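You operate a simulated robot arm through the tools that you are given. There is no shell and no other tool. Be economical: measure what you need, move in short steps, check, and stop when the job is done.

Carry out the task below with a simulated robot arm. There is one attempt and no reset: what you move stays moved.

TASK
Fill the purple and blue cups to their lines and park the spout.
Fine: tank water, between each cup's two lines; spout over the small white dish; third cup stays empty.
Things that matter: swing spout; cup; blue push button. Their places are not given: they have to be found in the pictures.

It is judged by the outcome, as a careful person would: the job done as asked, and still so three seconds after it is handed in. It fails if anything else is knocked over, pushed out of place, dropped, spilled or broken.

THE ROBOT
A 7-joint arm with a two-finger parallel gripper, fixed in place. Base frame: the origin is at the foot of the arm, x ahead of it, y to its left, z up; the work surface is at about z = 0.56. Lengths are in m, angles in rad, forces in N, time in s.
With the tool pointing down near the work surface it reaches from about 0.12 to 0.6 m from the base axis. Its first joint turns from -1.152 to 1.152 rad. Payload 2.4 kg.
Tool frame: the origin (TCP) lies between the finger pads and is the grasp point; the fingertips stand 0.03 m ahead of it; z points along the fingers, y is the line along which they close. The gripper opens to 0.094 m. The fingers are 0.028 m wide and 0.01 m thick; the gripper's body (0.05 by 0.096 m) begins 0.055 m behind the TCP.
Orientation is told as [roll, pitch, yaw] about the base's x, y, z axes, in that order, counted from this pose: with the fingers straight down and closing along the base's y, the tool's x points along the base's -x, its y along +y and its z along -z.

THE INTERFACE
- The arm moves only by the tool jog_arm. Its argument "plan" is a list that holds one entry, the list of rows, each a list of 7 numbers: the shift along the base's x, y, z in m, then the turn, a rotation vector about the base's x, y, z in rad, then the opening, from 0 (shut) to 1 (fully open). In form: [[[dx, dy, dz, ax, ay, az, hand], ...]]. A call has 1 to 8 rows; each row is the pose to reach, as a shift and turn from the pose commanded when the call began. A row lasts 0.2 s, in which the tool goes at most 0.05 m and 0.15 rad; a call with a longer step from one row to the next is refused whole, and so is a gripper value outside its range. A pose out of reach is approached as far as the arm can. The call stops where the force on the tool passes 70 N (or 10 N more than at its start, if that is more) or the arm is blocked; 0.2 s more then pass. The fingers move at their own pace (about 0.153 m/s each) and stop on an object; they squeeze with about 45 N. The grip force told is the motor's: it shows also when the fingers shut on nothing. Time passes only in rows, and 0.2 s behind the last, so rows that repeat a pose let the fingers close. It gives the time, the measured TCP pose, the force on the tool (base axes), the opening and the grip force at its end, in the units of the frame above (readings bear some noise), and new pictures: "pictures" is both (left out), scene, wrist or none.
- Cameras (640 x 400 px; columns grow to the right, rows downward): "scene" is fixed at [0.0352, 0.4818, 1.4325]; the picture's right is [-0.74, -0.67, 0.00], its down [-0.45, 0.49, -0.74] and it looks along [0.50, -0.55, -0.67] (base axes); focal length 349 px, centre (320, 200). "wrist" rides on the gripper at [-0.037, 0, -0.058] in the tool frame; the picture's right is [0.00, -1.00, 0.00], its down [0.97, 0.00, -0.24] and it looks along [0.24, 0.00, 0.97] (tool axes); focal length 218 px, centre (320, 200).
- locate(camera, pixels): for up to 12 pixels [column, row] of the newest picture of that camera ("zoom" is the newest enlarged one), the place [x, y, z] in the base frame of the surface seen there, good to about 0.002 m. No time passes.
- zoom(camera, box): a new picture of the part [left, top, right, bottom] of that camera's present view, enlarged. No time passes.
- sign_off(): hands the job in; it is judged then, once.

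Work in short steps. Measure before you move; look again where a grasp or a placing could have gone wrong, and mend it. You have 80 turns and 120 pictures in all, the two below and enlarged ones among them. Open the gripper and draw the arm clear of the work before you hand the job in, unless the task says otherwise; then end with one line.

The tools are called after ">>>" as a command line: name --argument value ..., lists and objects as JSON in quotes. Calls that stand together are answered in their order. jog_arm: Moves the arm, as the interface text tells. Its arguments: {"type":"object","properties":{"plan":{"type":"array","items":{"type":"array","items":{"type":"array","items":{"type":"number"}}}},"pictures":{"type":"string","enum":["both","scene","wrist","none"]}},"required":["plan"]} The other tools are called the same way: locate (camera, pixels) gives the place of the surface under pixels of a picture; zoom (camera, box) takes an enlarged picture of a part of a camera's view; sign_off () hands the job in.

At the start:

```text
t: 0.0
ee_pos: [0.3707, 0.1259, 1.0354]
tcp_rot: [0.0, 0.0, 0.0]
ft_force: [0.8, -1.5, -0.4]
gripper_width: 0.094
finger_force: 0.0
```

scene: 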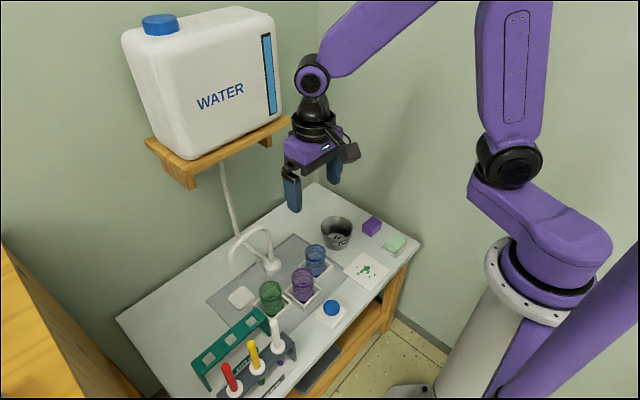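
wrist: 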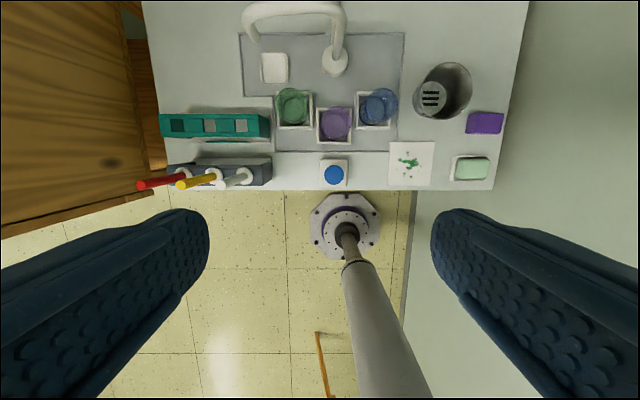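

I'll look closer at the spout, cups and button first.

>>> zoom --camera "scene" --box '[200, 210, 360, 330]'

>>> zoom --camera "wrist" --box '[230, 0, 420, 190]'

>>> locate --camera "scene" --pixels '[[331, 307], [240, 297], [272, 267], [268, 235], [245, 233], [232, 262], [271, 290], [303, 279], [316, 256], [337, 225]]'

>>> locate --camera "wrist" --pixels '[[334, 175], [274, 68], [335, 62], [248, 30], [295, 8], [335, 8], [294, 105], [336, 124], [377, 107]]'

```text
3.33 times, centred on (280, 270) of scene
```

zoom: 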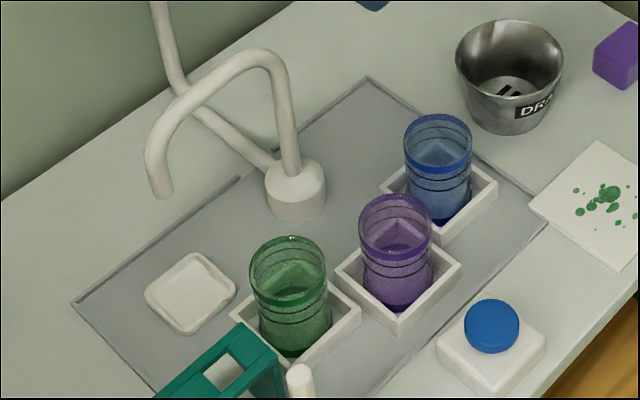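

```text
2.11 times, centred on (325, 95) of wrist
```

zoom: 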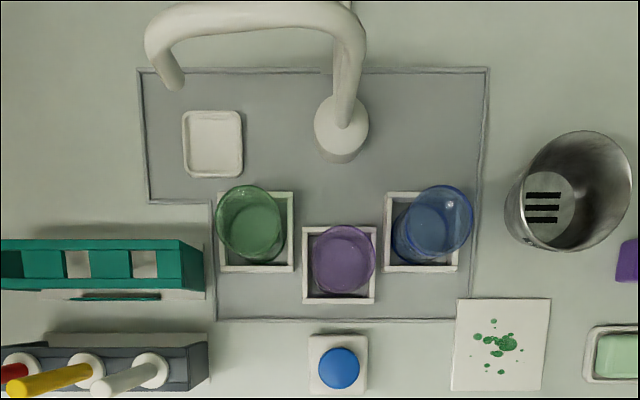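

```text
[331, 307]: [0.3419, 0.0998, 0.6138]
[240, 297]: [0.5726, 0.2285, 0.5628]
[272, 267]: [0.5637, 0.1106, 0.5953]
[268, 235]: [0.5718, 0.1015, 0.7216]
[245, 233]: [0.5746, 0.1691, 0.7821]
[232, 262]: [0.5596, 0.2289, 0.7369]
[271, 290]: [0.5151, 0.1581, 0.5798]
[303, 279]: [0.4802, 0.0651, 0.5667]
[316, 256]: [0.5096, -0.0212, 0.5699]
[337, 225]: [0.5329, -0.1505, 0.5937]
```

```text
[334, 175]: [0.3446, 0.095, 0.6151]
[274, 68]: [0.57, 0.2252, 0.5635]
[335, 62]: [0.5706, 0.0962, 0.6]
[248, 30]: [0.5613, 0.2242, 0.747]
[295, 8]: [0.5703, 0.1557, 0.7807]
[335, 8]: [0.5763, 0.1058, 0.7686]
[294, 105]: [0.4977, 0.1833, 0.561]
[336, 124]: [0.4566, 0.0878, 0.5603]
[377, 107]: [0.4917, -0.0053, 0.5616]
```

Next I measure the tray corners, the spout's line and the cup lines.

>>> locate --camera "zoom" --pixels '[[305, 229], [374, 229], [305, 301], [374, 301], [386, 193], [387, 268], [456, 268], [219, 269], [291, 269], [291, 196], [175, 82], [155, 40]]'

>>> zoom --camera "scene" --box '[280, 235, 344, 311]'

>>> zoom --camera "scene" --box '[215, 215, 295, 315]'

>>> locate --camera "zoom" --pixels '[[140, 195], [250, 60], [360, 60], [420, 120], [440, 200], [190, 90], [150, 130], [200, 330]]'

```text
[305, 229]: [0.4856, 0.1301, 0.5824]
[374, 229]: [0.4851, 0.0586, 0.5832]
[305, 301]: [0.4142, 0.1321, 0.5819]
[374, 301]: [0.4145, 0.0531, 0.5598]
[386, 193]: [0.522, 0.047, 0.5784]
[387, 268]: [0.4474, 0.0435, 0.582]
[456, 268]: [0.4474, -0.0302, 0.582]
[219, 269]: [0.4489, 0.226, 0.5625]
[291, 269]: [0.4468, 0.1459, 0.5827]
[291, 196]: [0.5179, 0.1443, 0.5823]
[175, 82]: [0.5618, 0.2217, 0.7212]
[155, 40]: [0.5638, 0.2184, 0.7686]
```

```text
5.26 times, centred on (312, 273) of scene
```

zoom: 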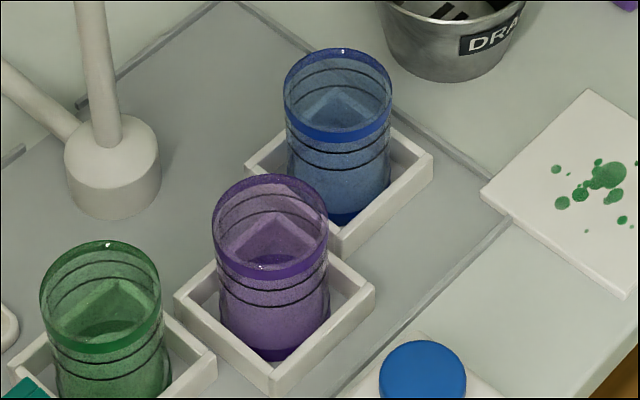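

```text
4.00 times, centred on (255, 265) of scene
```

zoom: 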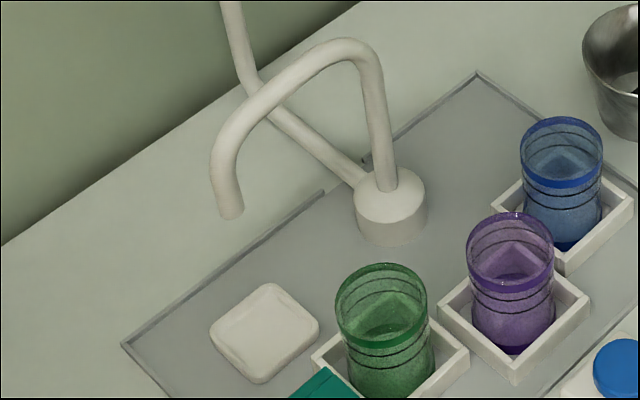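

```text
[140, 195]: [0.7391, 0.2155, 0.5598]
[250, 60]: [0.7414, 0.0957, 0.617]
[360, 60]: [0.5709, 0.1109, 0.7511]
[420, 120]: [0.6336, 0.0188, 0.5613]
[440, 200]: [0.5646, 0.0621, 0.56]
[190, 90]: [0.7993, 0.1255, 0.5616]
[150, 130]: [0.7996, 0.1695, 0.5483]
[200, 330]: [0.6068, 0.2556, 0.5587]
```

Spout pivots near (0.57, 0.097), with the tray centres about 0.122 m from it. I check the shelf, tank and hose for clearance before moving to the spout.

>>> locate --camera "scene" --pixels '[[195, 185], [148, 140], [290, 120], [275, 100], [190, 130], [240, 130], [258, 235], [245, 232], [240, 240], [236, 248], [313, 250], [300, 270]]'

>>> locate --camera "wrist" --pixels '[[270, 12], [295, 10], [320, 8], [340, 30], [253, 39], [246, 20], [336, 40]]'

```text
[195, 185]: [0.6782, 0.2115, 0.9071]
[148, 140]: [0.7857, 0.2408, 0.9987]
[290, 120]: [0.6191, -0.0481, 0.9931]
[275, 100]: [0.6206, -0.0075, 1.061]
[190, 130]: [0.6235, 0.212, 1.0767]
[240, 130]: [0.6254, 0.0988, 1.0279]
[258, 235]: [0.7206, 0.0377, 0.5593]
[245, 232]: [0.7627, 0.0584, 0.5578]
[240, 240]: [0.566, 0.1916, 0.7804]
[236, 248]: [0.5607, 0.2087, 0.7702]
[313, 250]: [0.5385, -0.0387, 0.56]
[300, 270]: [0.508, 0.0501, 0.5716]
```

```text
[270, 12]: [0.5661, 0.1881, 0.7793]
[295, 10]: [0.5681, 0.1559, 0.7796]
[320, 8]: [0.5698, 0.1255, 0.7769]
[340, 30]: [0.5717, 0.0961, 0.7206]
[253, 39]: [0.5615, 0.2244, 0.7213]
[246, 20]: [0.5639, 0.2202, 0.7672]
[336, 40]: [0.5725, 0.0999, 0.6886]
```

The tank and shelf front is at x≈0.62, so I'll come in tilted forward and grip the vertical end of the spout at about (0.566, 0.222, 0.73). First I move to a tilted stand-off pose.

>>> jog_arm --plan '[[[0.007, 0.012, -0.028, 0, -0.131, 0, 0.7], [0.015, 0.024, -0.056, 0, -0.262, 0, 0.7], [0.022, 0.036, -0.084, 0, -0.394, 0, 0.7], [0.03, 0.048, -0.112, 0, -0.525, 0, 0.7], [0.037, 0.06, -0.14, 0, -0.656, 0, 0.7], [0.045, 0.072, -0.168, 0, -0.787, 0, 0.7], [0.052, 0.084, -0.197, 0, -0.919, 0, 0.7], [0.06, 0.096, -0.225, 0, -1.05, 0, 0.7]]]'

```text
t: 1.8
ee_pos: [0.4297, 0.2204, 0.8112]
tcp_rot: [0.003, -1.051, -0.002]
ft_force: [0.2, 0.3, -0.8]
gripper_width: 0.0658
finger_force: 0.1
```

scene: 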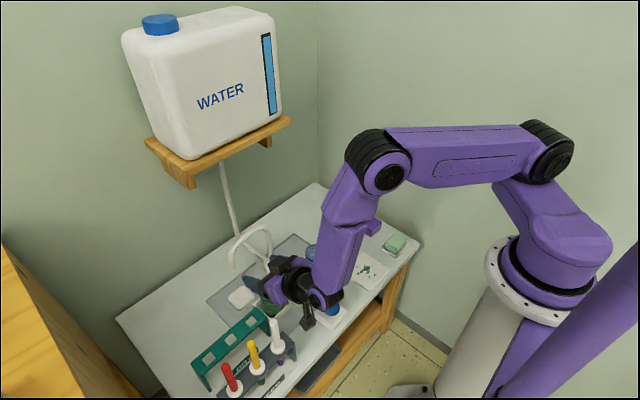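
wrist: 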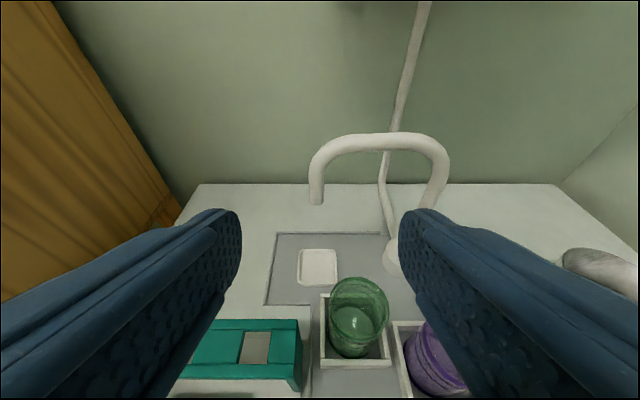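

The wrist view shows the spout clearly (tip at 316,200), so I measure it and the cup tops.

>>> locate --camera "wrist" --pixels '[[316, 202], [316, 195], [316, 180], [317, 165], [330, 145], [310, 195], [323, 195], [437, 195], [345, 141], [360, 280], [335, 300], [318, 265]]'

>>> zoom --camera "wrist" --box '[270, 240, 470, 400]'

```text
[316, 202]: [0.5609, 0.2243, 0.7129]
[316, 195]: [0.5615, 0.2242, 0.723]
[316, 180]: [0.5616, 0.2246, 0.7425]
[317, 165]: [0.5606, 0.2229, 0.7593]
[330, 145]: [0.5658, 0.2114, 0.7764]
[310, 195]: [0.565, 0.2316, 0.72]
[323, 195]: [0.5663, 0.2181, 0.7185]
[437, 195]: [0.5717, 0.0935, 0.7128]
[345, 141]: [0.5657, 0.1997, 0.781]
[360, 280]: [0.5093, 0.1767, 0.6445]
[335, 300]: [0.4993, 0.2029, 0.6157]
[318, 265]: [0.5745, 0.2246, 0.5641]
```

```text
2.50 times, centred on (370, 320) of wrist
```

zoom: 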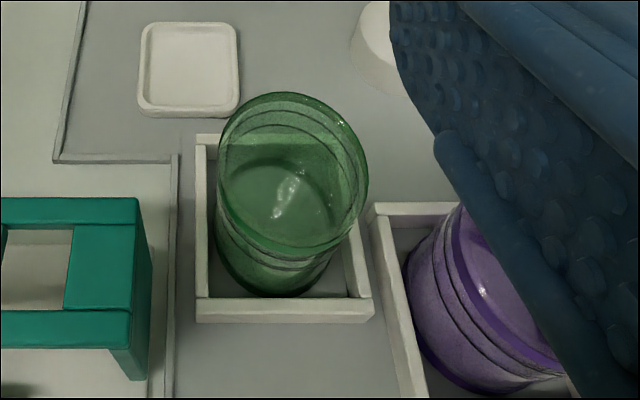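

Tip centre is about (0.568, 0.224), its end at z≈0.71, and cup rims are at z≈0.65. I advance along the finger direction and straddle it.

>>> jog_arm --plan '[[[0.034, 0.0025, -0.019, 0, 0, 0, 0.55], [0.068, 0.0025, -0.038, 0, 0, 0, 0.55], [0.102, 0.0025, -0.0565, 0, 0, 0, 0.55], [0.137, 0.0025, -0.0755, 0, 0, 0, 0.55], [0.137, 0.0025, -0.0755, 0, 0, 0, 0.55]]]'

```text
t: 3.0
ee_pos: [0.569, 0.2232, 0.7342]
tcp_rot: [-0.001, -1.051, 0.001]
ft_force: [1.3, -0.6, 0.6]
gripper_width: 0.0518
finger_force: 0.0
```

scene: 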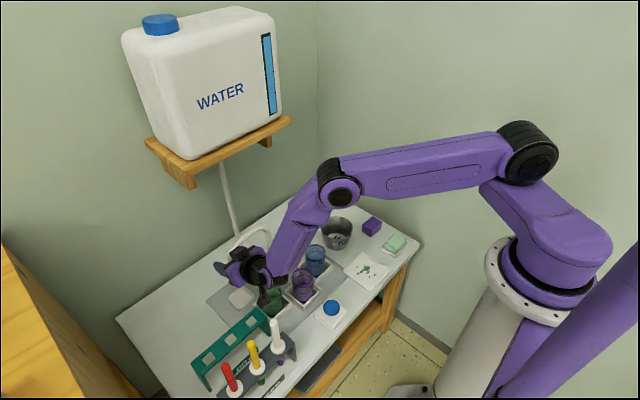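
wrist: 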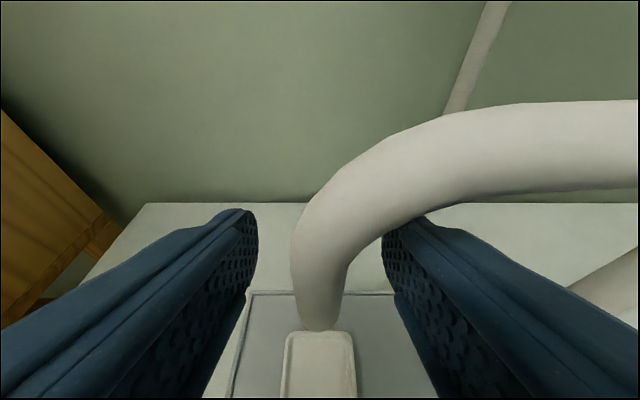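

The tube sits between the fingers, so I close.

>>> jog_arm --plan '[[[0, 0, 0, 0, 0, 0, 0], [0, 0, 0, 0, 0, 0, 0], [0, 0, 0, 0, 0, 0, 0]]]' --pictures "wrist"

```text
t: 3.8
ee_pos: [0.5681, 0.2233, 0.7352]
tcp_rot: [0.0, -1.048, -0.003]
ft_force: [0.8, -1.8, -2.3]
gripper_width: 0.0204
finger_force: 44.9
```

wrist: 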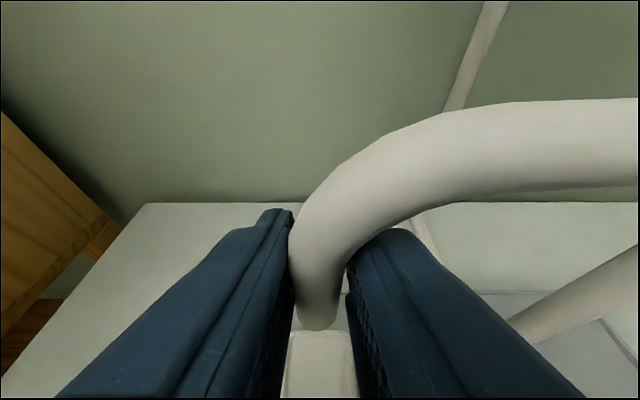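

Gripped (0.0204 m). I try a small arc first and check the force.

>>> jog_arm --plan '[[[-0.012, -0.001, 0, 0, 0, 0, 0], [-0.0239, -0.004, 0, 0, 0, 0, 0], [-0.038, -0.009, 0, 0, 0, 0, 0], [-0.0513, -0.0148, 0, 0, 0, 0, 0]]]'

```text
t: 4.8
ee_pos: [0.5158, 0.2092, 0.7346]
tcp_rot: [0.002, -1.051, -0.002]
ft_force: [4.5, -6.0, 4.5]
gripper_width: 0.0196
finger_force: 45.0
```

scene: 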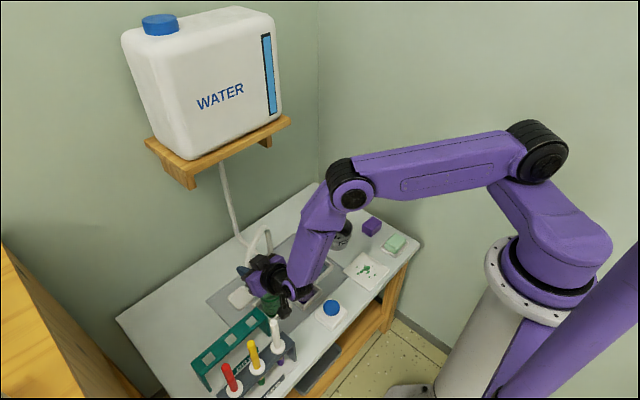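
wrist: 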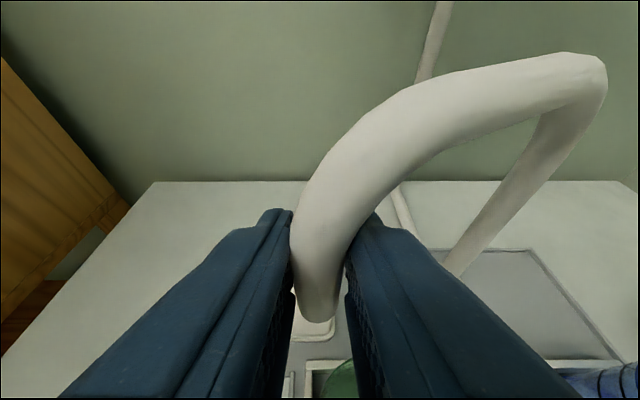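

It swings freely at low force. I continue the arc to the purple cup (about 180°).

>>> jog_arm --plan '[[[-0.0226, -0.0152, 0, 0, 0, 0, 0], [-0.0414, -0.0348, 0, 0, 0, 0, 0], [-0.0558, -0.0578, 0, 0, 0, 0, 0], [-0.0651, -0.0834, 0, 0, 0, 0, 0], [-0.0682, -0.1, 0, 0, 0, 0, 0], [-0.069, -0.1148, 0, 0, 0, 0, 0]]]'

```text
t: 6.2
ee_pos: [0.4714, 0.1416, 0.7289]
tcp_rot: [-0.017, -1.042, 0.016]
ft_force: [-30.2, 12.0, -3.9]
gripper_width: 0.02
finger_force: 45.1
out of reach, approached as far as the arm can: row 4, 5, 6
```

scene: 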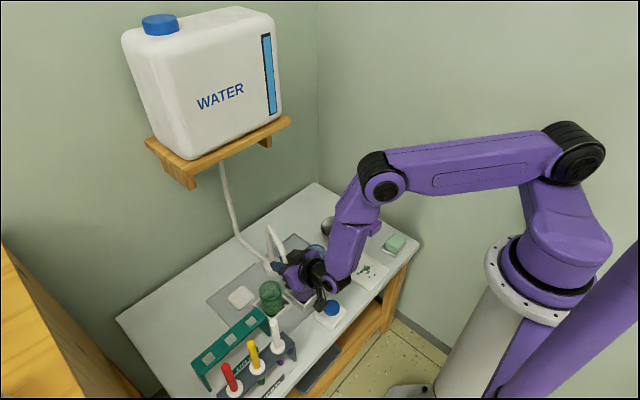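
wrist: 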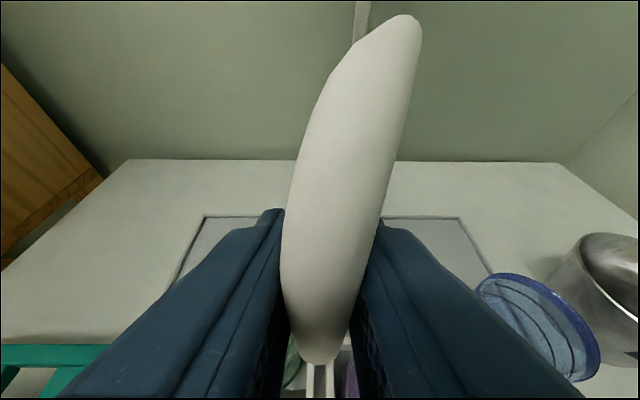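

The tilted pose runs out of reach here at (0.471, 0.142). I'll release, rise off, and use a more upright tool for the rest.

>>> jog_arm --plan '[[[0.02, 0.04, 0, 0, 0, 0, 0], [0.02, 0.04, 0, 0, 0, 0, 0.6], [0.02, 0.04, 0, 0, 0, 0, 0.6]]]' --pictures "wrist"

```text
t: 7.0
ee_pos: [0.4925, 0.1767, 0.7306]
tcp_rot: [0.0, -1.052, -0.001]
ft_force: [0.2, 0.1, 0.2]
gripper_width: 0.0565
finger_force: 0.1
```

wrist: 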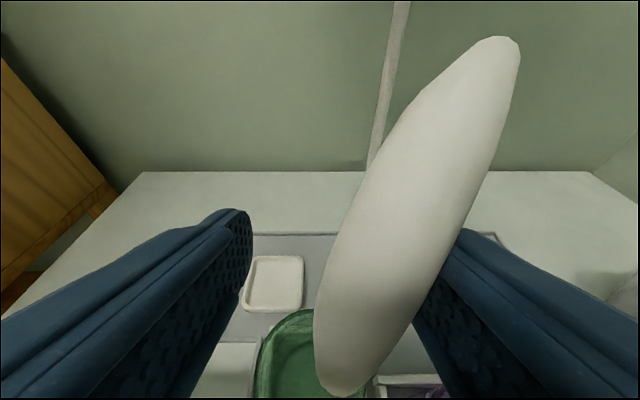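

Right fingertip lies under the arch, so I back off along the fingers first, then rise while bringing the tool upright.

>>> jog_arm --plan '[[[-0.02, 0, 0.0115, 0, 0, 0, 0.6], [-0.03, 0, 0.017, 0, 0.1, 0, 0.6], [-0.035, 0, 0.025, 0, 0.25, 0, 0.6], [-0.04, 0, 0.05, 0, 0.4, 0, 0.6], [-0.04, 0, 0.08, 0, 0.55, 0, 0.6], [-0.04, 0, 0.11, 0, 0.7, 0, 0.6], [-0.04, 0, 0.14, 0, 0.85, 0, 0.6], [-0.04, 0, 0.16, 0, 1.0, 0, 0.6]]]'

```text
t: 8.8
ee_pos: [0.4514, 0.1826, 0.8941]
tcp_rot: [-0.007, -0.054, -0.006]
ft_force: [3.0, -6.2, 0.2]
gripper_width: 0.0565
finger_force: 0.1
out of reach, approached as far as the arm can: row 7
```

scene: 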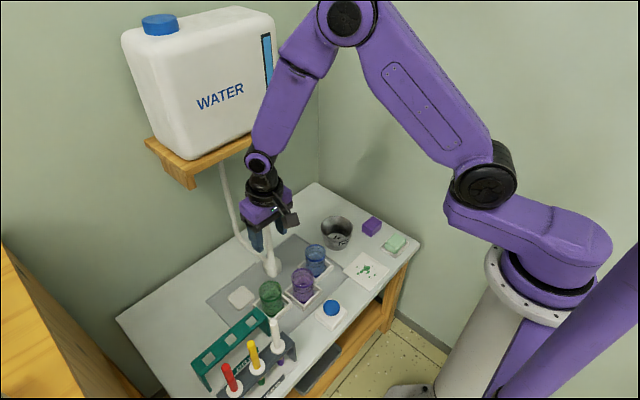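
wrist: 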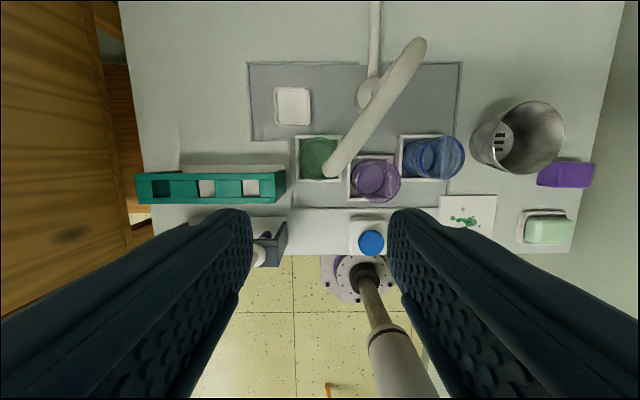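

A clear top view now. I measure the spout, cups and button.

>>> zoom --camera "wrist" --box '[280, 30, 480, 260]'

>>> locate --camera "wrist" --pixels '[[331, 170], [345, 152], [370, 115], [390, 85], [411, 48], [416, 60], [371, 241], [384, 180], [362, 178], [352, 160], [395, 160], [352, 197]]'

```text
1.74 times, centred on (380, 145) of wrist
```

zoom: 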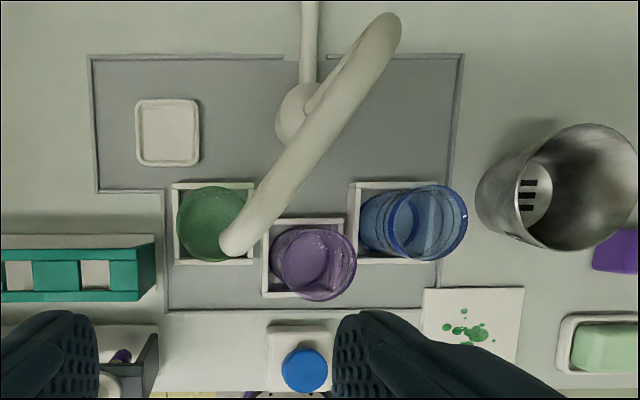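

```text
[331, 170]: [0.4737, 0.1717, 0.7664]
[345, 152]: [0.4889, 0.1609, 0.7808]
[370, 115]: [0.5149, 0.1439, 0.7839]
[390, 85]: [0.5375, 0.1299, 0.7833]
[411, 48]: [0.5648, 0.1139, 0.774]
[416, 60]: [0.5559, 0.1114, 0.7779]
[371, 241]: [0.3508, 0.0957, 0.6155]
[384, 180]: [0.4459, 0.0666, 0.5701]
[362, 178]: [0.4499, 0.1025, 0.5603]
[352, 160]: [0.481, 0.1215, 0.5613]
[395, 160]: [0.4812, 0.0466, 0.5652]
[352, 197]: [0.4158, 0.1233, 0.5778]
```

The spout now points at about 147°, above green. I open fully, come above it near the tip, and descend straddling the arch.

>>> jog_arm --plan '[[[0.01, -0.005, -0.01, 0, 0.052, 0, 1], [0.025, -0.011, -0.03, 0, 0.052, 0, 1], [0.025, -0.011, -0.03, 0, 0.052, 0, 1]]]'

```text
t: 9.6
ee_pos: [0.4759, 0.1687, 0.8627]
tcp_rot: [0.0, 0.002, -0.001]
ft_force: [0.2, -0.2, 0.0]
gripper_width: 0.0941
finger_force: 0.2
```

scene: 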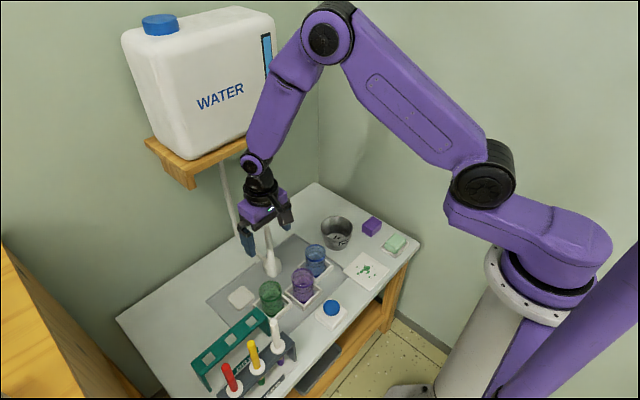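
wrist: 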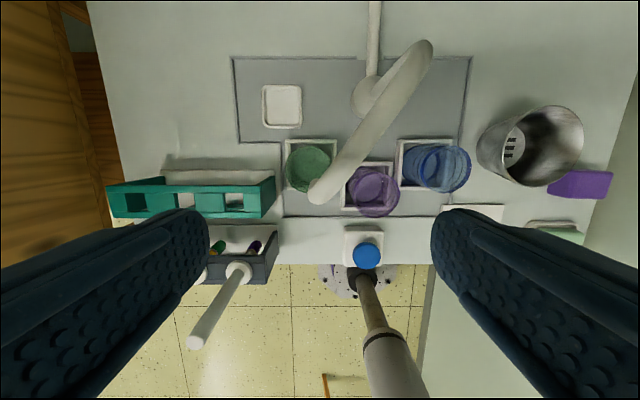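

Descend, shift toward the purple direction, then close to centre the spout.

>>> jog_arm --plan '[[[0, 0, -0.04, 0, 0, 0, 1], [0, 0, -0.08, 0, 0, 0, 1], [0, 0, -0.097, 0, 0, 0, 1], [-0.005, -0.025, -0.097, 0, 0, 0, 1], [-0.01, -0.05, -0.097, 0, 0, 0, 1], [-0.01, -0.07, -0.097, 0, 0, 0, 1], [-0.01, -0.072, -0.097, 0, 0, 0, 0.6], [-0.01, -0.072, -0.097, 0, 0, 0, 0.3]]]'

```text
t: 11.4
ee_pos: [0.4659, 0.0956, 0.7655]
tcp_rot: [0.0, 0.001, 0.0]
ft_force: [0.4, 0.4, 0.3]
gripper_width: 0.0281
finger_force: 0.1
```

scene: 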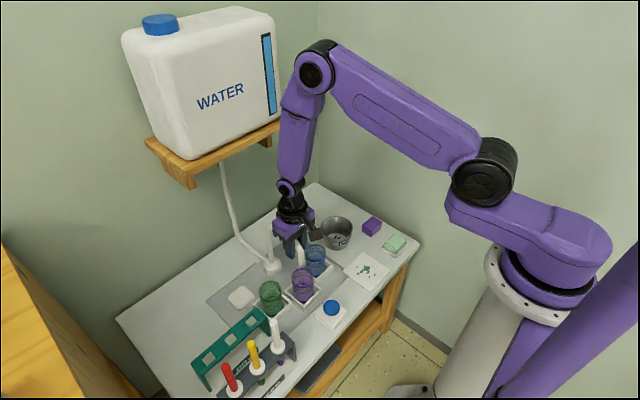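
wrist: 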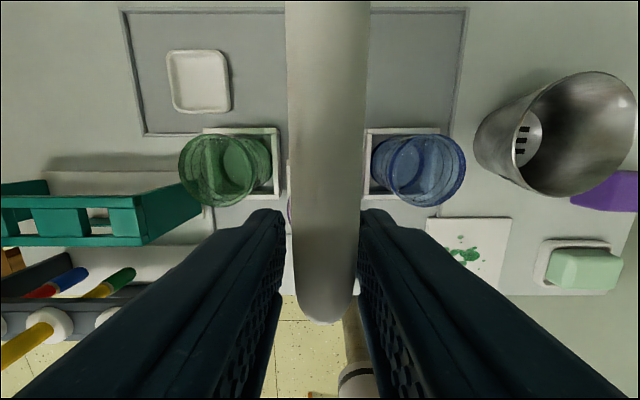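

Spout points at the purple cup. I open slightly, rise and look.

>>> jog_arm --plan '[[[0, 0, 0, 0, 0, 0, 0.6], [0, 0, 0.03, 0, 0, 0, 0.6], [0, 0, 0.07, 0, 0, 0, 0.6], [-0.03, 0, 0.1, 0, 0, 0, 0.6], [-0.07, 0, 0.12, 0, 0, 0, 0.6], [-0.1, 0, 0.12, 0, 0, 0, 0.3], [-0.124, 0.002, 0.12, 0, 0, 0, 0]]]'

```text
t: 13.0
ee_pos: [0.3409, 0.0988, 0.8846]
tcp_rot: [0.0, 0.002, -0.001]
ft_force: [0.4, 0.3, 0.4]
gripper_width: 0.0
finger_force: 32.9
```

scene: 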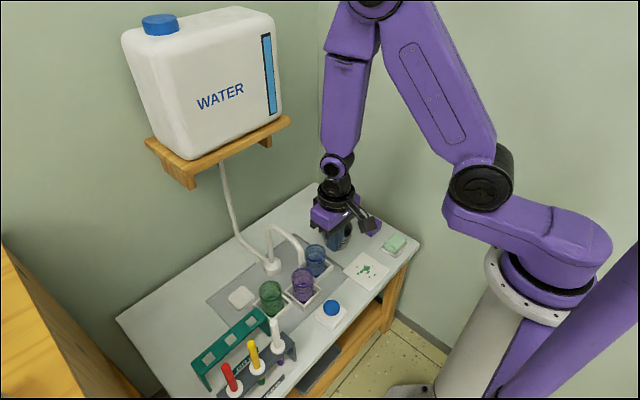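
wrist: 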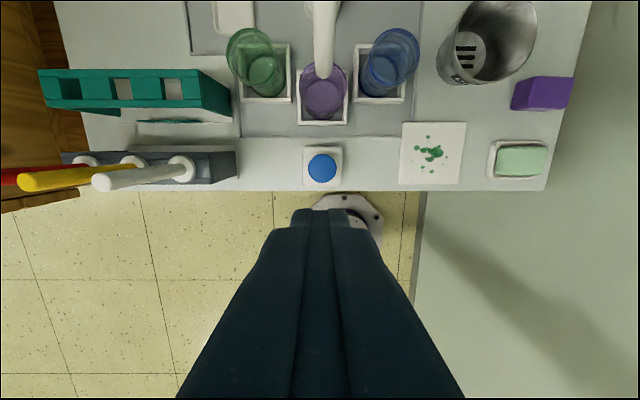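

>>> zoom --camera "scene" --box '[240, 220, 350, 330]'

>>> locate --camera "wrist" --pixels '[[322, 168], [323, 72], [325, 40], [331, 10], [322, 155], [322, 181], [308, 168], [336, 168], [325, 110], [300, 122], [346, 122]]'

>>> locate --camera "scene" --pixels '[[331, 307], [302, 262], [302, 256], [295, 245]]'

```text
3.64 times, centred on (295, 275) of scene
```

zoom: 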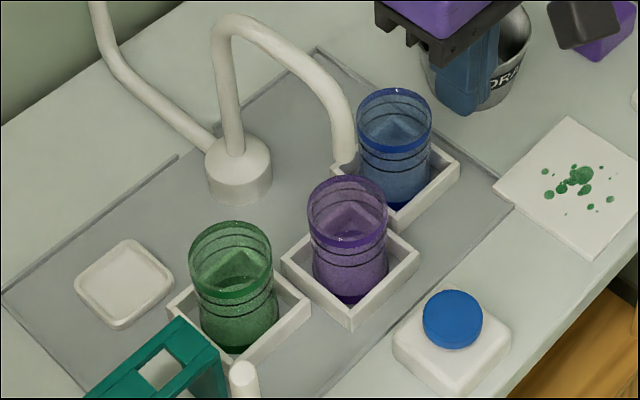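

```text
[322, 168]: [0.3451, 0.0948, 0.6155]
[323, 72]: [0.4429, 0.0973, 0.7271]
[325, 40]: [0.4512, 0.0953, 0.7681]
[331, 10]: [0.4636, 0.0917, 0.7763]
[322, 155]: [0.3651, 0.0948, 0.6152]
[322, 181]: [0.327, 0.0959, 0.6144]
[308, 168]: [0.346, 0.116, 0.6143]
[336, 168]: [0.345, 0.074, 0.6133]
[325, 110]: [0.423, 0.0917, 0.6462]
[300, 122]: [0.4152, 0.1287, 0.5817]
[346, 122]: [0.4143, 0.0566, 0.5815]
```

```text
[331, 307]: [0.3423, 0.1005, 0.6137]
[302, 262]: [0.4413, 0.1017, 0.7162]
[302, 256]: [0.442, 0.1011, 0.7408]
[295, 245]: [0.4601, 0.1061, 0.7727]
```

Tip is centred over the purple cup (0.453, 0.098). The button is at (0.346, 0.095), top z≈0.615. I go down just above it.

>>> jog_arm --plan '[[[0.004, -0.003, -0.045, 0, 0, 0, 0], [0.004, -0.003, -0.09, 0, 0, 0, 0], [0.004, -0.003, -0.135, 0, 0, 0, 0], [0.004, -0.003, -0.18, 0, 0, 0, 0], [0.004, -0.003, -0.215, 0, 0, 0, 0], [0.004, -0.003, -0.23, 0, 0, 0, 0]]]'

```text
t: 14.4
ee_pos: [0.349, 0.0969, 0.654]
tcp_rot: [-0.001, 0.001, 0.0]
ft_force: [-0.5, -0.2, -0.1]
gripper_width: 0.0
finger_force: 33.0
```

scene: 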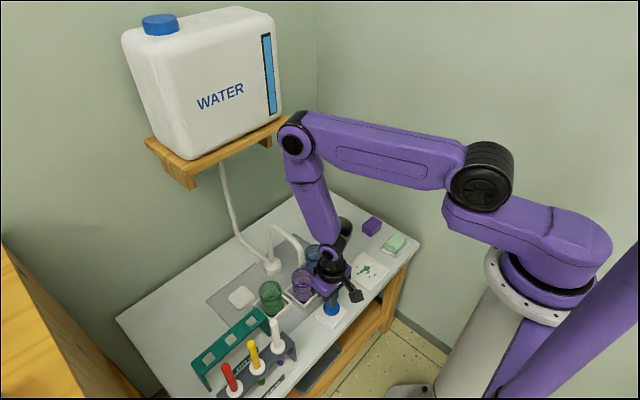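
wrist: 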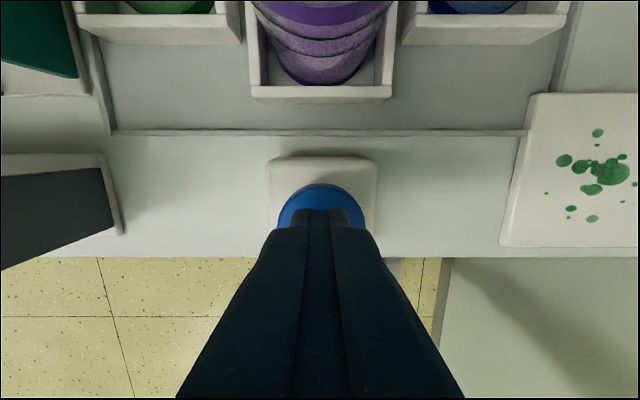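

Both cameras still see the purple cup. I press about 5 mm below the button top and look.

>>> jog_arm --plan '[[[0, 0, -0.009, 0, 0, 0, 0], [0, 0, -0.014, 0, 0, 0, 0], [0, 0, 0.002, 0, 0, 0, 0]]]'

>>> zoom --camera "scene" --box '[260, 220, 340, 320]'

```text
t: 15.2
ee_pos: [0.3475, 0.098, 0.6579]
tcp_rot: [0.0, 0.002, 0.0]
ft_force: [-0.9, -0.9, -0.2]
gripper_width: 0.0
finger_force: 32.5
```

scene: 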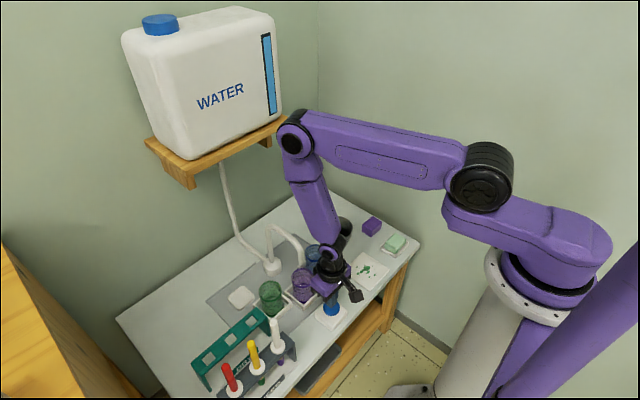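
wrist: 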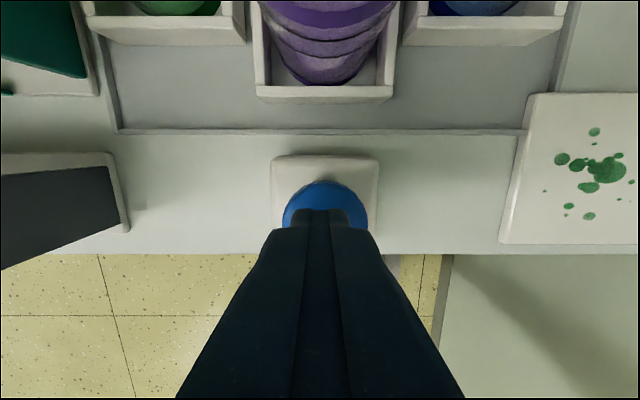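

```text
4.00 times, centred on (300, 270) of scene
```

zoom: 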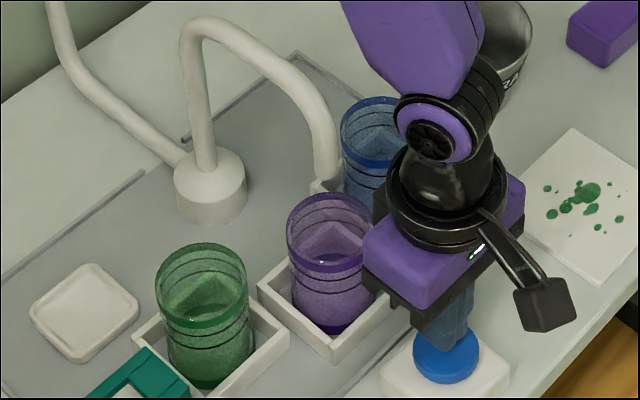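

No flow seen. I press a little deeper and stay there for a look.

>>> jog_arm --plan '[[[0, 0, -0.01, 0, 0, 0, 0], [0, 0, -0.018, 0, 0, 0, 0]]]' --pictures "scene"

>>> zoom --camera "scene" --box '[260, 220, 340, 320]'

```text
t: 15.8
ee_pos: [0.3468, 0.0967, 0.6397]
tcp_rot: [0.0, 0.002, 0.002]
ft_force: [0.8, 0.6, 2.0]
gripper_width: 0.0
finger_force: 33.4
```

scene: 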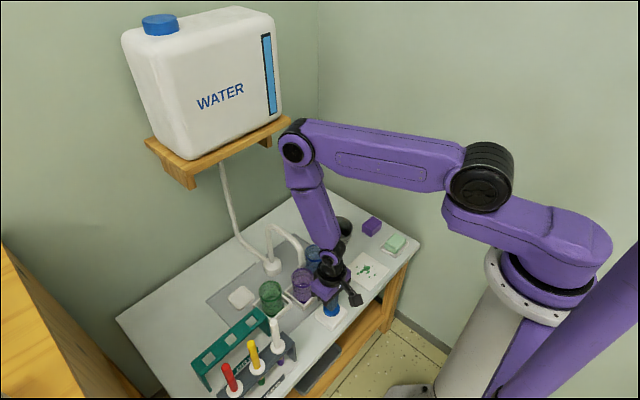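

```text
4.00 times, centred on (300, 270) of scene
```

zoom: 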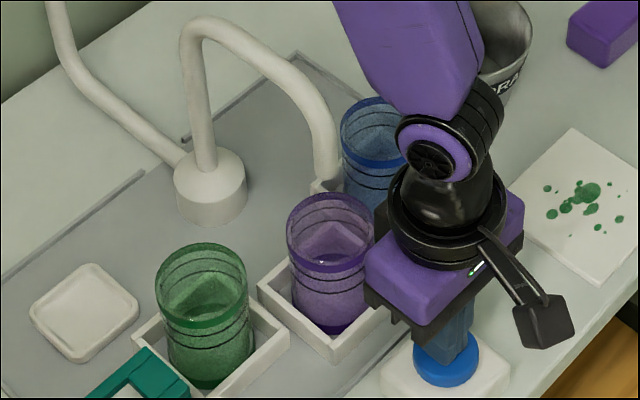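

Only 2 N so far, so I go 3 mm deeper.

>>> jog_arm --plan '[[[0, 0, -0.004, 0, 0, 0, 0]]]' --pictures "none"

>>> zoom --camera "scene" --box '[260, 220, 340, 320]'

```text
t: 16.2
ee_pos: [0.3458, 0.0962, 0.6358]
tcp_rot: [0.0, 0.001, -0.001]
ft_force: [-0.3, 1.0, 4.1]
gripper_width: 0.0
finger_force: 32.5
```

```text
4.00 times, centred on (300, 270) of scene
```

zoom: 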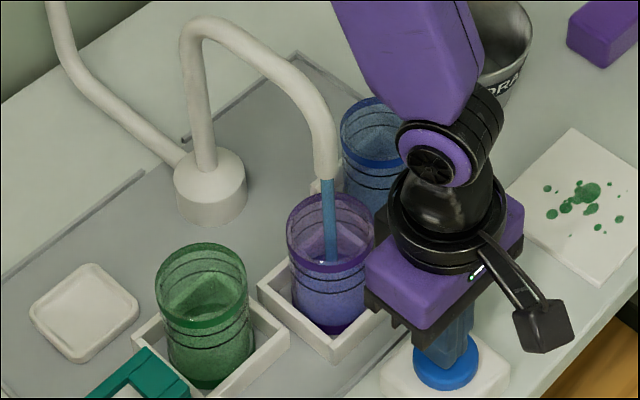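

Water flows. I release straight away to see whether it stops and how much went in.

>>> jog_arm --plan '[[[0, 0, 0.016, 0, 0, 0, 0]]]' --pictures "wrist"

>>> zoom --camera "scene" --box '[260, 220, 340, 320]'

```text
t: 16.6
ee_pos: [0.3453, 0.0951, 0.6516]
tcp_rot: [0.002, 0.002, 0.0]
ft_force: [-0.6, 0.3, 0.4]
gripper_width: 0.0001
finger_force: 33.3
```

wrist: 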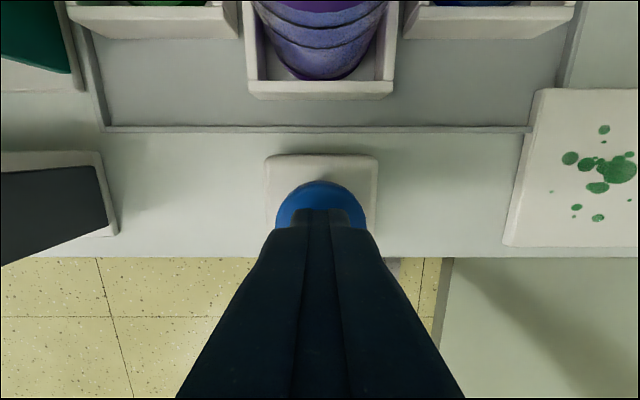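

```text
4.00 times, centred on (300, 270) of scene
```

zoom: 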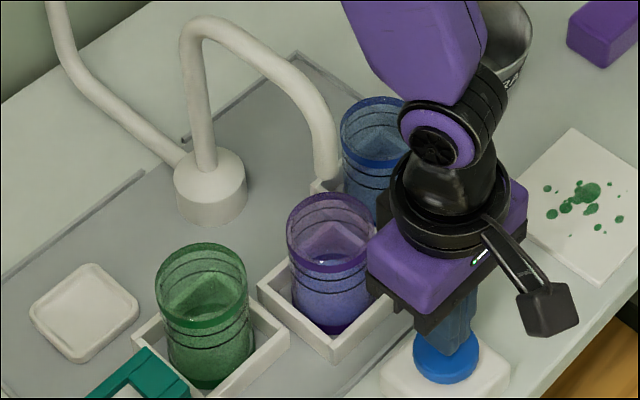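

Flow stopped on release. I look closely at the level.

>>> zoom --camera "scene" --box '[286, 262, 322, 308]'

>>> zoom --camera "wrist" --box '[240, 0, 410, 106]'

```text
8.70 times, centred on (304, 285) of scene
```

zoom: 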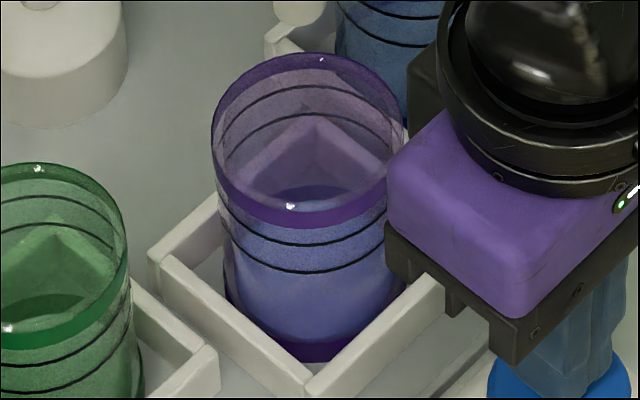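

```text
3.76 times, centred on (325, 53) of wrist
```

zoom: 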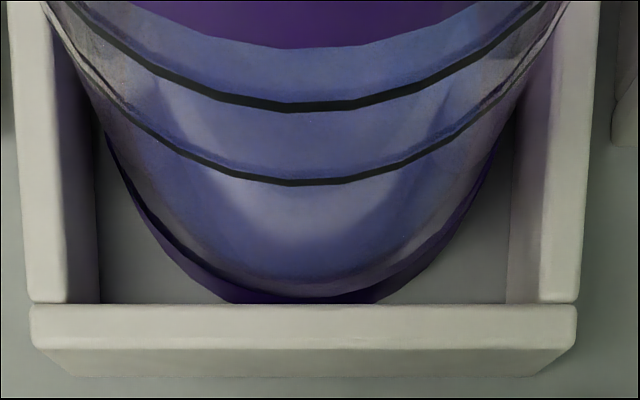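

The level is still low and well below the lines. Another pulse, somewhat longer.

>>> jog_arm --plan '[[[0, 0, -0.016, 0, 0, 0, 0], [0, 0, -0.016, 0, 0, 0, 0], [0, 0, -0.016, 0, 0, 0, 0], [0, 0, 0, 0, 0, 0, 0]]]' --pictures "wrist"

>>> zoom --camera "scene" --box '[286, 262, 322, 308]'

>>> zoom --camera "wrist" --box '[240, 0, 410, 106]'

```text
t: 17.6
ee_pos: [0.3477, 0.0947, 0.6516]
tcp_rot: [-0.001, 0.0, 0.0]
ft_force: [-0.4, 0.6, 0.4]
gripper_width: 0.0001
finger_force: 33.2
```

wrist: 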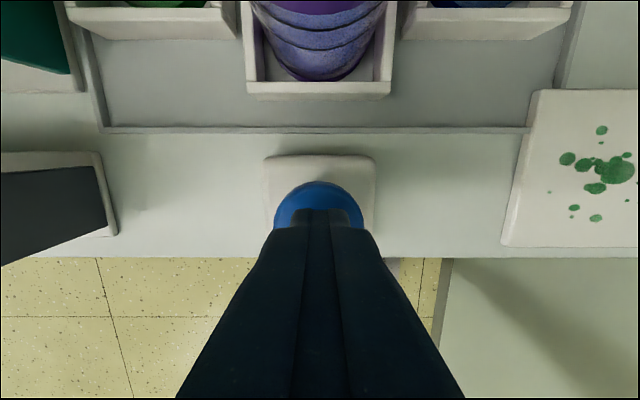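

```text
8.70 times, centred on (304, 285) of scene
```

zoom: 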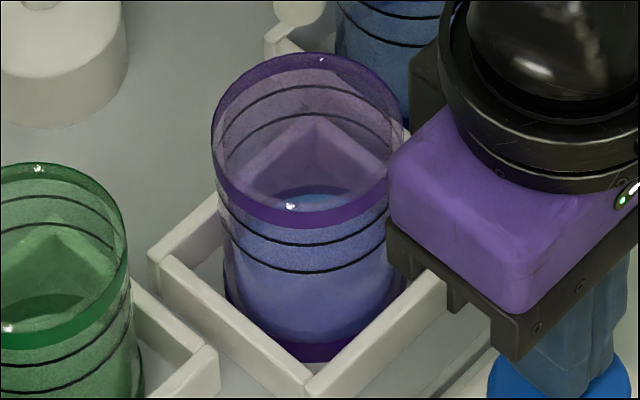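

```text
3.76 times, centred on (325, 53) of wrist
```

zoom: 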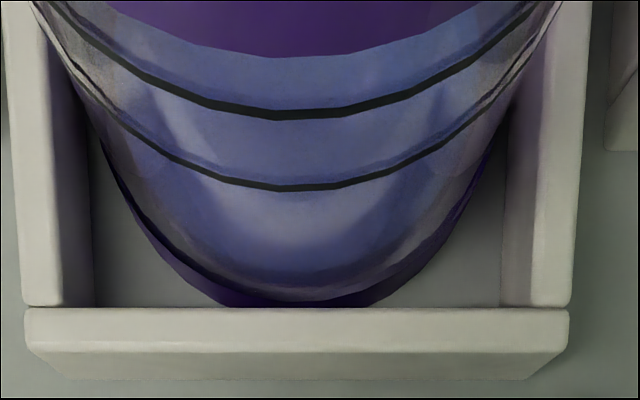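

A water surface is now visible at (310,195) in the zoom. I measure its height and the heights of the lines.

>>> zoom --camera "scene" --box '[286, 262, 322, 308]'

>>> locate --camera "zoom" --pixels '[[310, 195], [320, 190], [300, 198], [300, 84], [300, 118], [260, 232], [260, 262], [300, 238], [300, 270], [300, 300], [310, 58], [310, 165]]'

```text
8.70 times, centred on (304, 285) of scene
```

zoom: 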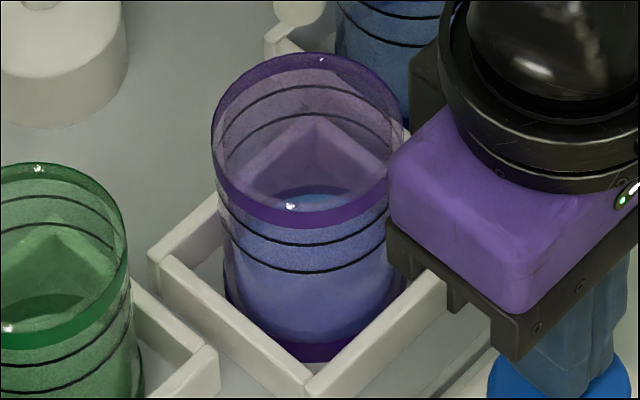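

```text
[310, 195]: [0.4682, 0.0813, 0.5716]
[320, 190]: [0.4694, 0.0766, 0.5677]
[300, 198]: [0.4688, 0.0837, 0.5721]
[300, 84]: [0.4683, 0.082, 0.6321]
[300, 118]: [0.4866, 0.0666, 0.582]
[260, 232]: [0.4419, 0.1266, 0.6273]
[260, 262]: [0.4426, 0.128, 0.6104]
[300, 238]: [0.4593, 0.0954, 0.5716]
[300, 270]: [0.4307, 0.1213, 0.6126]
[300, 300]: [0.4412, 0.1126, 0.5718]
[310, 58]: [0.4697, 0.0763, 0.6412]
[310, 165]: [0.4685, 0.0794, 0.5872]
```

Water is at z≈0.572; the lines are at about 0.612 and 0.630, so I aim for 0.621. I hold the button for about 1.8 s to calibrate.

>>> jog_arm --plan '[[[0, 0, -0.016, 0, 0, 0, 0], [0, 0, -0.016, 0, 0, 0, 0], [0, 0, -0.016, 0, 0, 0, 0], [0, 0, -0.016, 0, 0, 0, 0], [0, 0, -0.016, 0, 0, 0, 0], [0, 0, -0.016, 0, 0, 0, 0], [0, 0, -0.016, 0, 0, 0, 0], [0, 0, 0, 0, 0, 0, 0]]]' --pictures "none"

>>> zoom --camera "scene" --box '[286, 262, 322, 308]'

>>> locate --camera "zoom" --pixels '[[310, 195], [320, 185], [300, 240], [300, 255], [300, 180], [310, 170], [310, 160]]'

```text
t: 19.4
ee_pos: [0.3464, 0.0951, 0.6499]
tcp_rot: [0.001, 0.0, 0.002]
ft_force: [-0.1, -0.5, -0.7]
gripper_width: 0.0002
finger_force: 33.1
```

```text
8.70 times, centred on (304, 285) of scene
```

zoom: 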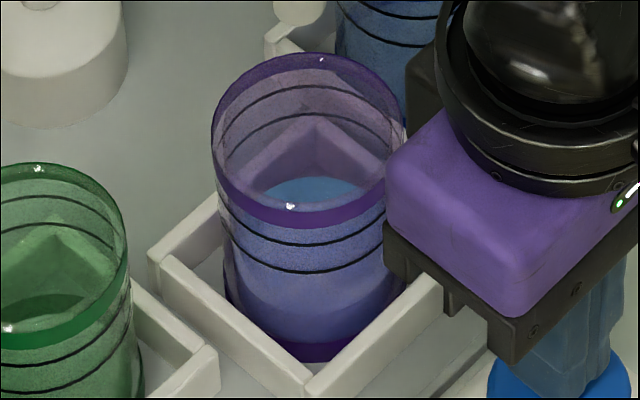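

```text
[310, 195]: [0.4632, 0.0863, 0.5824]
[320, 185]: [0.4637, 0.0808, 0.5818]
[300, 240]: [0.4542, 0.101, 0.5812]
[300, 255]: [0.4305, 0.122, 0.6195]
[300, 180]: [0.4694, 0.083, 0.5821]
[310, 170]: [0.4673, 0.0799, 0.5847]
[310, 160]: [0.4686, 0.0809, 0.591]
```

That gave about 10 mm for ~1.4 s, roughly 7 mm/s. I hold for two longer spans, staying pressed, then check.

>>> jog_arm --plan '[[[0, 0, -0.016, 0, 0, 0, 0], [0, 0, -0.016, 0, 0, 0, 0], [0, 0, -0.016, 0, 0, 0, 0], [0, 0, -0.016, 0, 0, 0, 0], [0, 0, -0.016, 0, 0, 0, 0], [0, 0, -0.016, 0, 0, 0, 0], [0, 0, -0.016, 0, 0, 0, 0], [0, 0, -0.016, 0, 0, 0, 0]]]' --pictures "none"

>>> zoom --camera "scene" --box '[286, 262, 322, 308]'

>>> locate --camera "zoom" --pixels '[[290, 185], [280, 190], [300, 240], [290, 170], [285, 160]]'

```text
t: 21.2
ee_pos: [0.3464, 0.0948, 0.6354]
tcp_rot: [0.0, 0.002, 0.0]
ft_force: [1.8, 0.6, 4.2]
gripper_width: 0.0
finger_force: 33.0
```

```text
8.70 times, centred on (304, 285) of scene
```

zoom: 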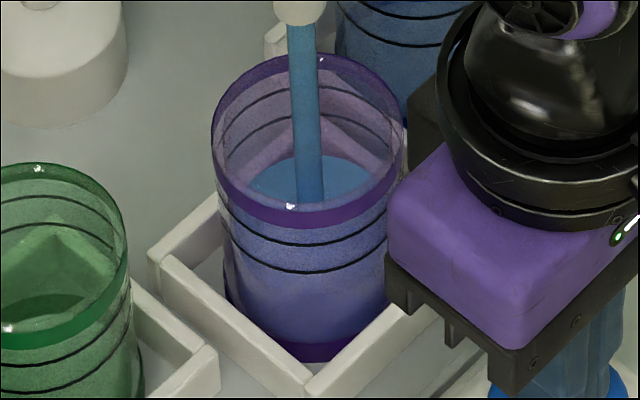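

```text
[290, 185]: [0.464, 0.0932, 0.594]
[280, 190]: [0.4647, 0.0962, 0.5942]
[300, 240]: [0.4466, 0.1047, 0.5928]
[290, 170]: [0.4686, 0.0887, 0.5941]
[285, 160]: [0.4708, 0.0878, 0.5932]
```

Now at z≈0.594 (7 mm/s). I hold another 1.8 s.

>>> jog_arm --plan '[[[0, 0, 0, 0, 0, 0, 0], [0, 0, 0, 0, 0, 0, 0], [0, 0, 0, 0, 0, 0, 0], [0, 0, 0, 0, 0, 0, 0], [0, 0, 0, 0, 0, 0, 0], [0, 0, 0, 0, 0, 0, 0], [0, 0, 0, 0, 0, 0, 0], [0, 0, 0, 0, 0, 0, 0]]]' --pictures "none"

>>> zoom --camera "scene" --box '[286, 262, 322, 308]'

>>> locate --camera "zoom" --pixels '[[285, 180], [270, 180], [265, 160], [340, 165]]'

```text
t: 23.0
ee_pos: [0.3464, 0.096, 0.6348]
tcp_rot: [0.001, 0.001, 0.0]
ft_force: [2.0, 0.8, 4.3]
gripper_width: 0.0001
finger_force: 33.3
```

```text
8.70 times, centred on (304, 285) of scene
```

zoom: 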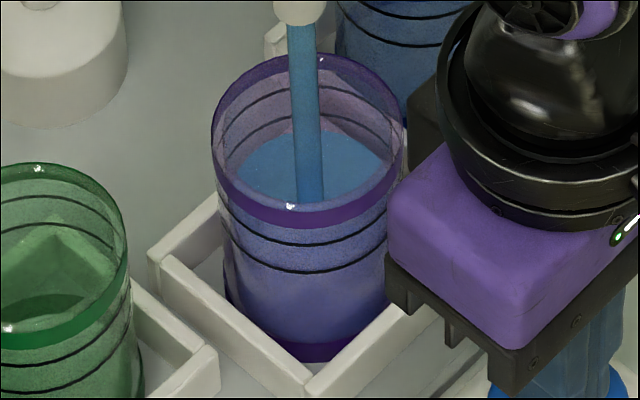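

```text
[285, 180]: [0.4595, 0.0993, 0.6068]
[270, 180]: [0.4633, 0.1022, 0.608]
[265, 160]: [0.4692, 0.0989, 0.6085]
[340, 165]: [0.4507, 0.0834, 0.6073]
```

z≈0.608. A final 1.5 s, then release, should give about 0.619.

>>> jog_arm --plan '[[[0, 0, 0, 0, 0, 0, 0], [0, 0, 0, 0, 0, 0, 0], [0, 0, 0, 0, 0, 0, 0], [0, 0, 0, 0, 0, 0, 0], [0, 0, 0, 0, 0, 0, 0], [0, 0, 0, 0, 0, 0, 0], [0, 0, 0, 0, 0, 0, 0], [0, 0, 0.03, 0, 0, 0, 0]]]' --pictures "none"

>>> zoom --camera "scene" --box '[286, 262, 322, 308]'

>>> locate --camera "zoom" --pixels '[[285, 180], [270, 170], [265, 150], [340, 165], [300, 160], [310, 83], [340, 84], [280, 90], [310, 115], [250, 230], [250, 257], [270, 266]]'

```text
t: 24.8
ee_pos: [0.3454, 0.096, 0.6651]
tcp_rot: [0.0, 0.001, -0.001]
ft_force: [0.4, 0.7, -0.1]
gripper_width: 0.0001
finger_force: 33.5
```

```text
8.70 times, centred on (304, 285) of scene
```

zoom: 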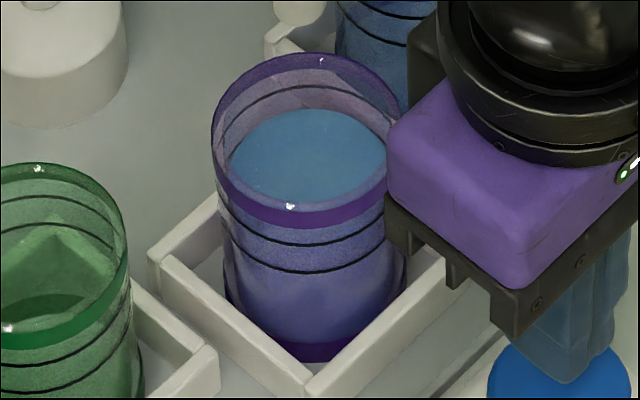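

```text
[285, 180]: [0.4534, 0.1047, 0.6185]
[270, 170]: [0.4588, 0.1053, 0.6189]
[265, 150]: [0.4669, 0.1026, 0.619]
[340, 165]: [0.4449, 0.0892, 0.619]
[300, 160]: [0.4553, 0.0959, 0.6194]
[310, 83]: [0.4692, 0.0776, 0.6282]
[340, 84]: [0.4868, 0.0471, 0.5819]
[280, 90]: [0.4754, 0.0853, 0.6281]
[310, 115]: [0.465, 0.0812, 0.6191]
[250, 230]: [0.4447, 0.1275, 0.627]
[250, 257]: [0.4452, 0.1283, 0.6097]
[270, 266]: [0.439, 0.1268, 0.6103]
```

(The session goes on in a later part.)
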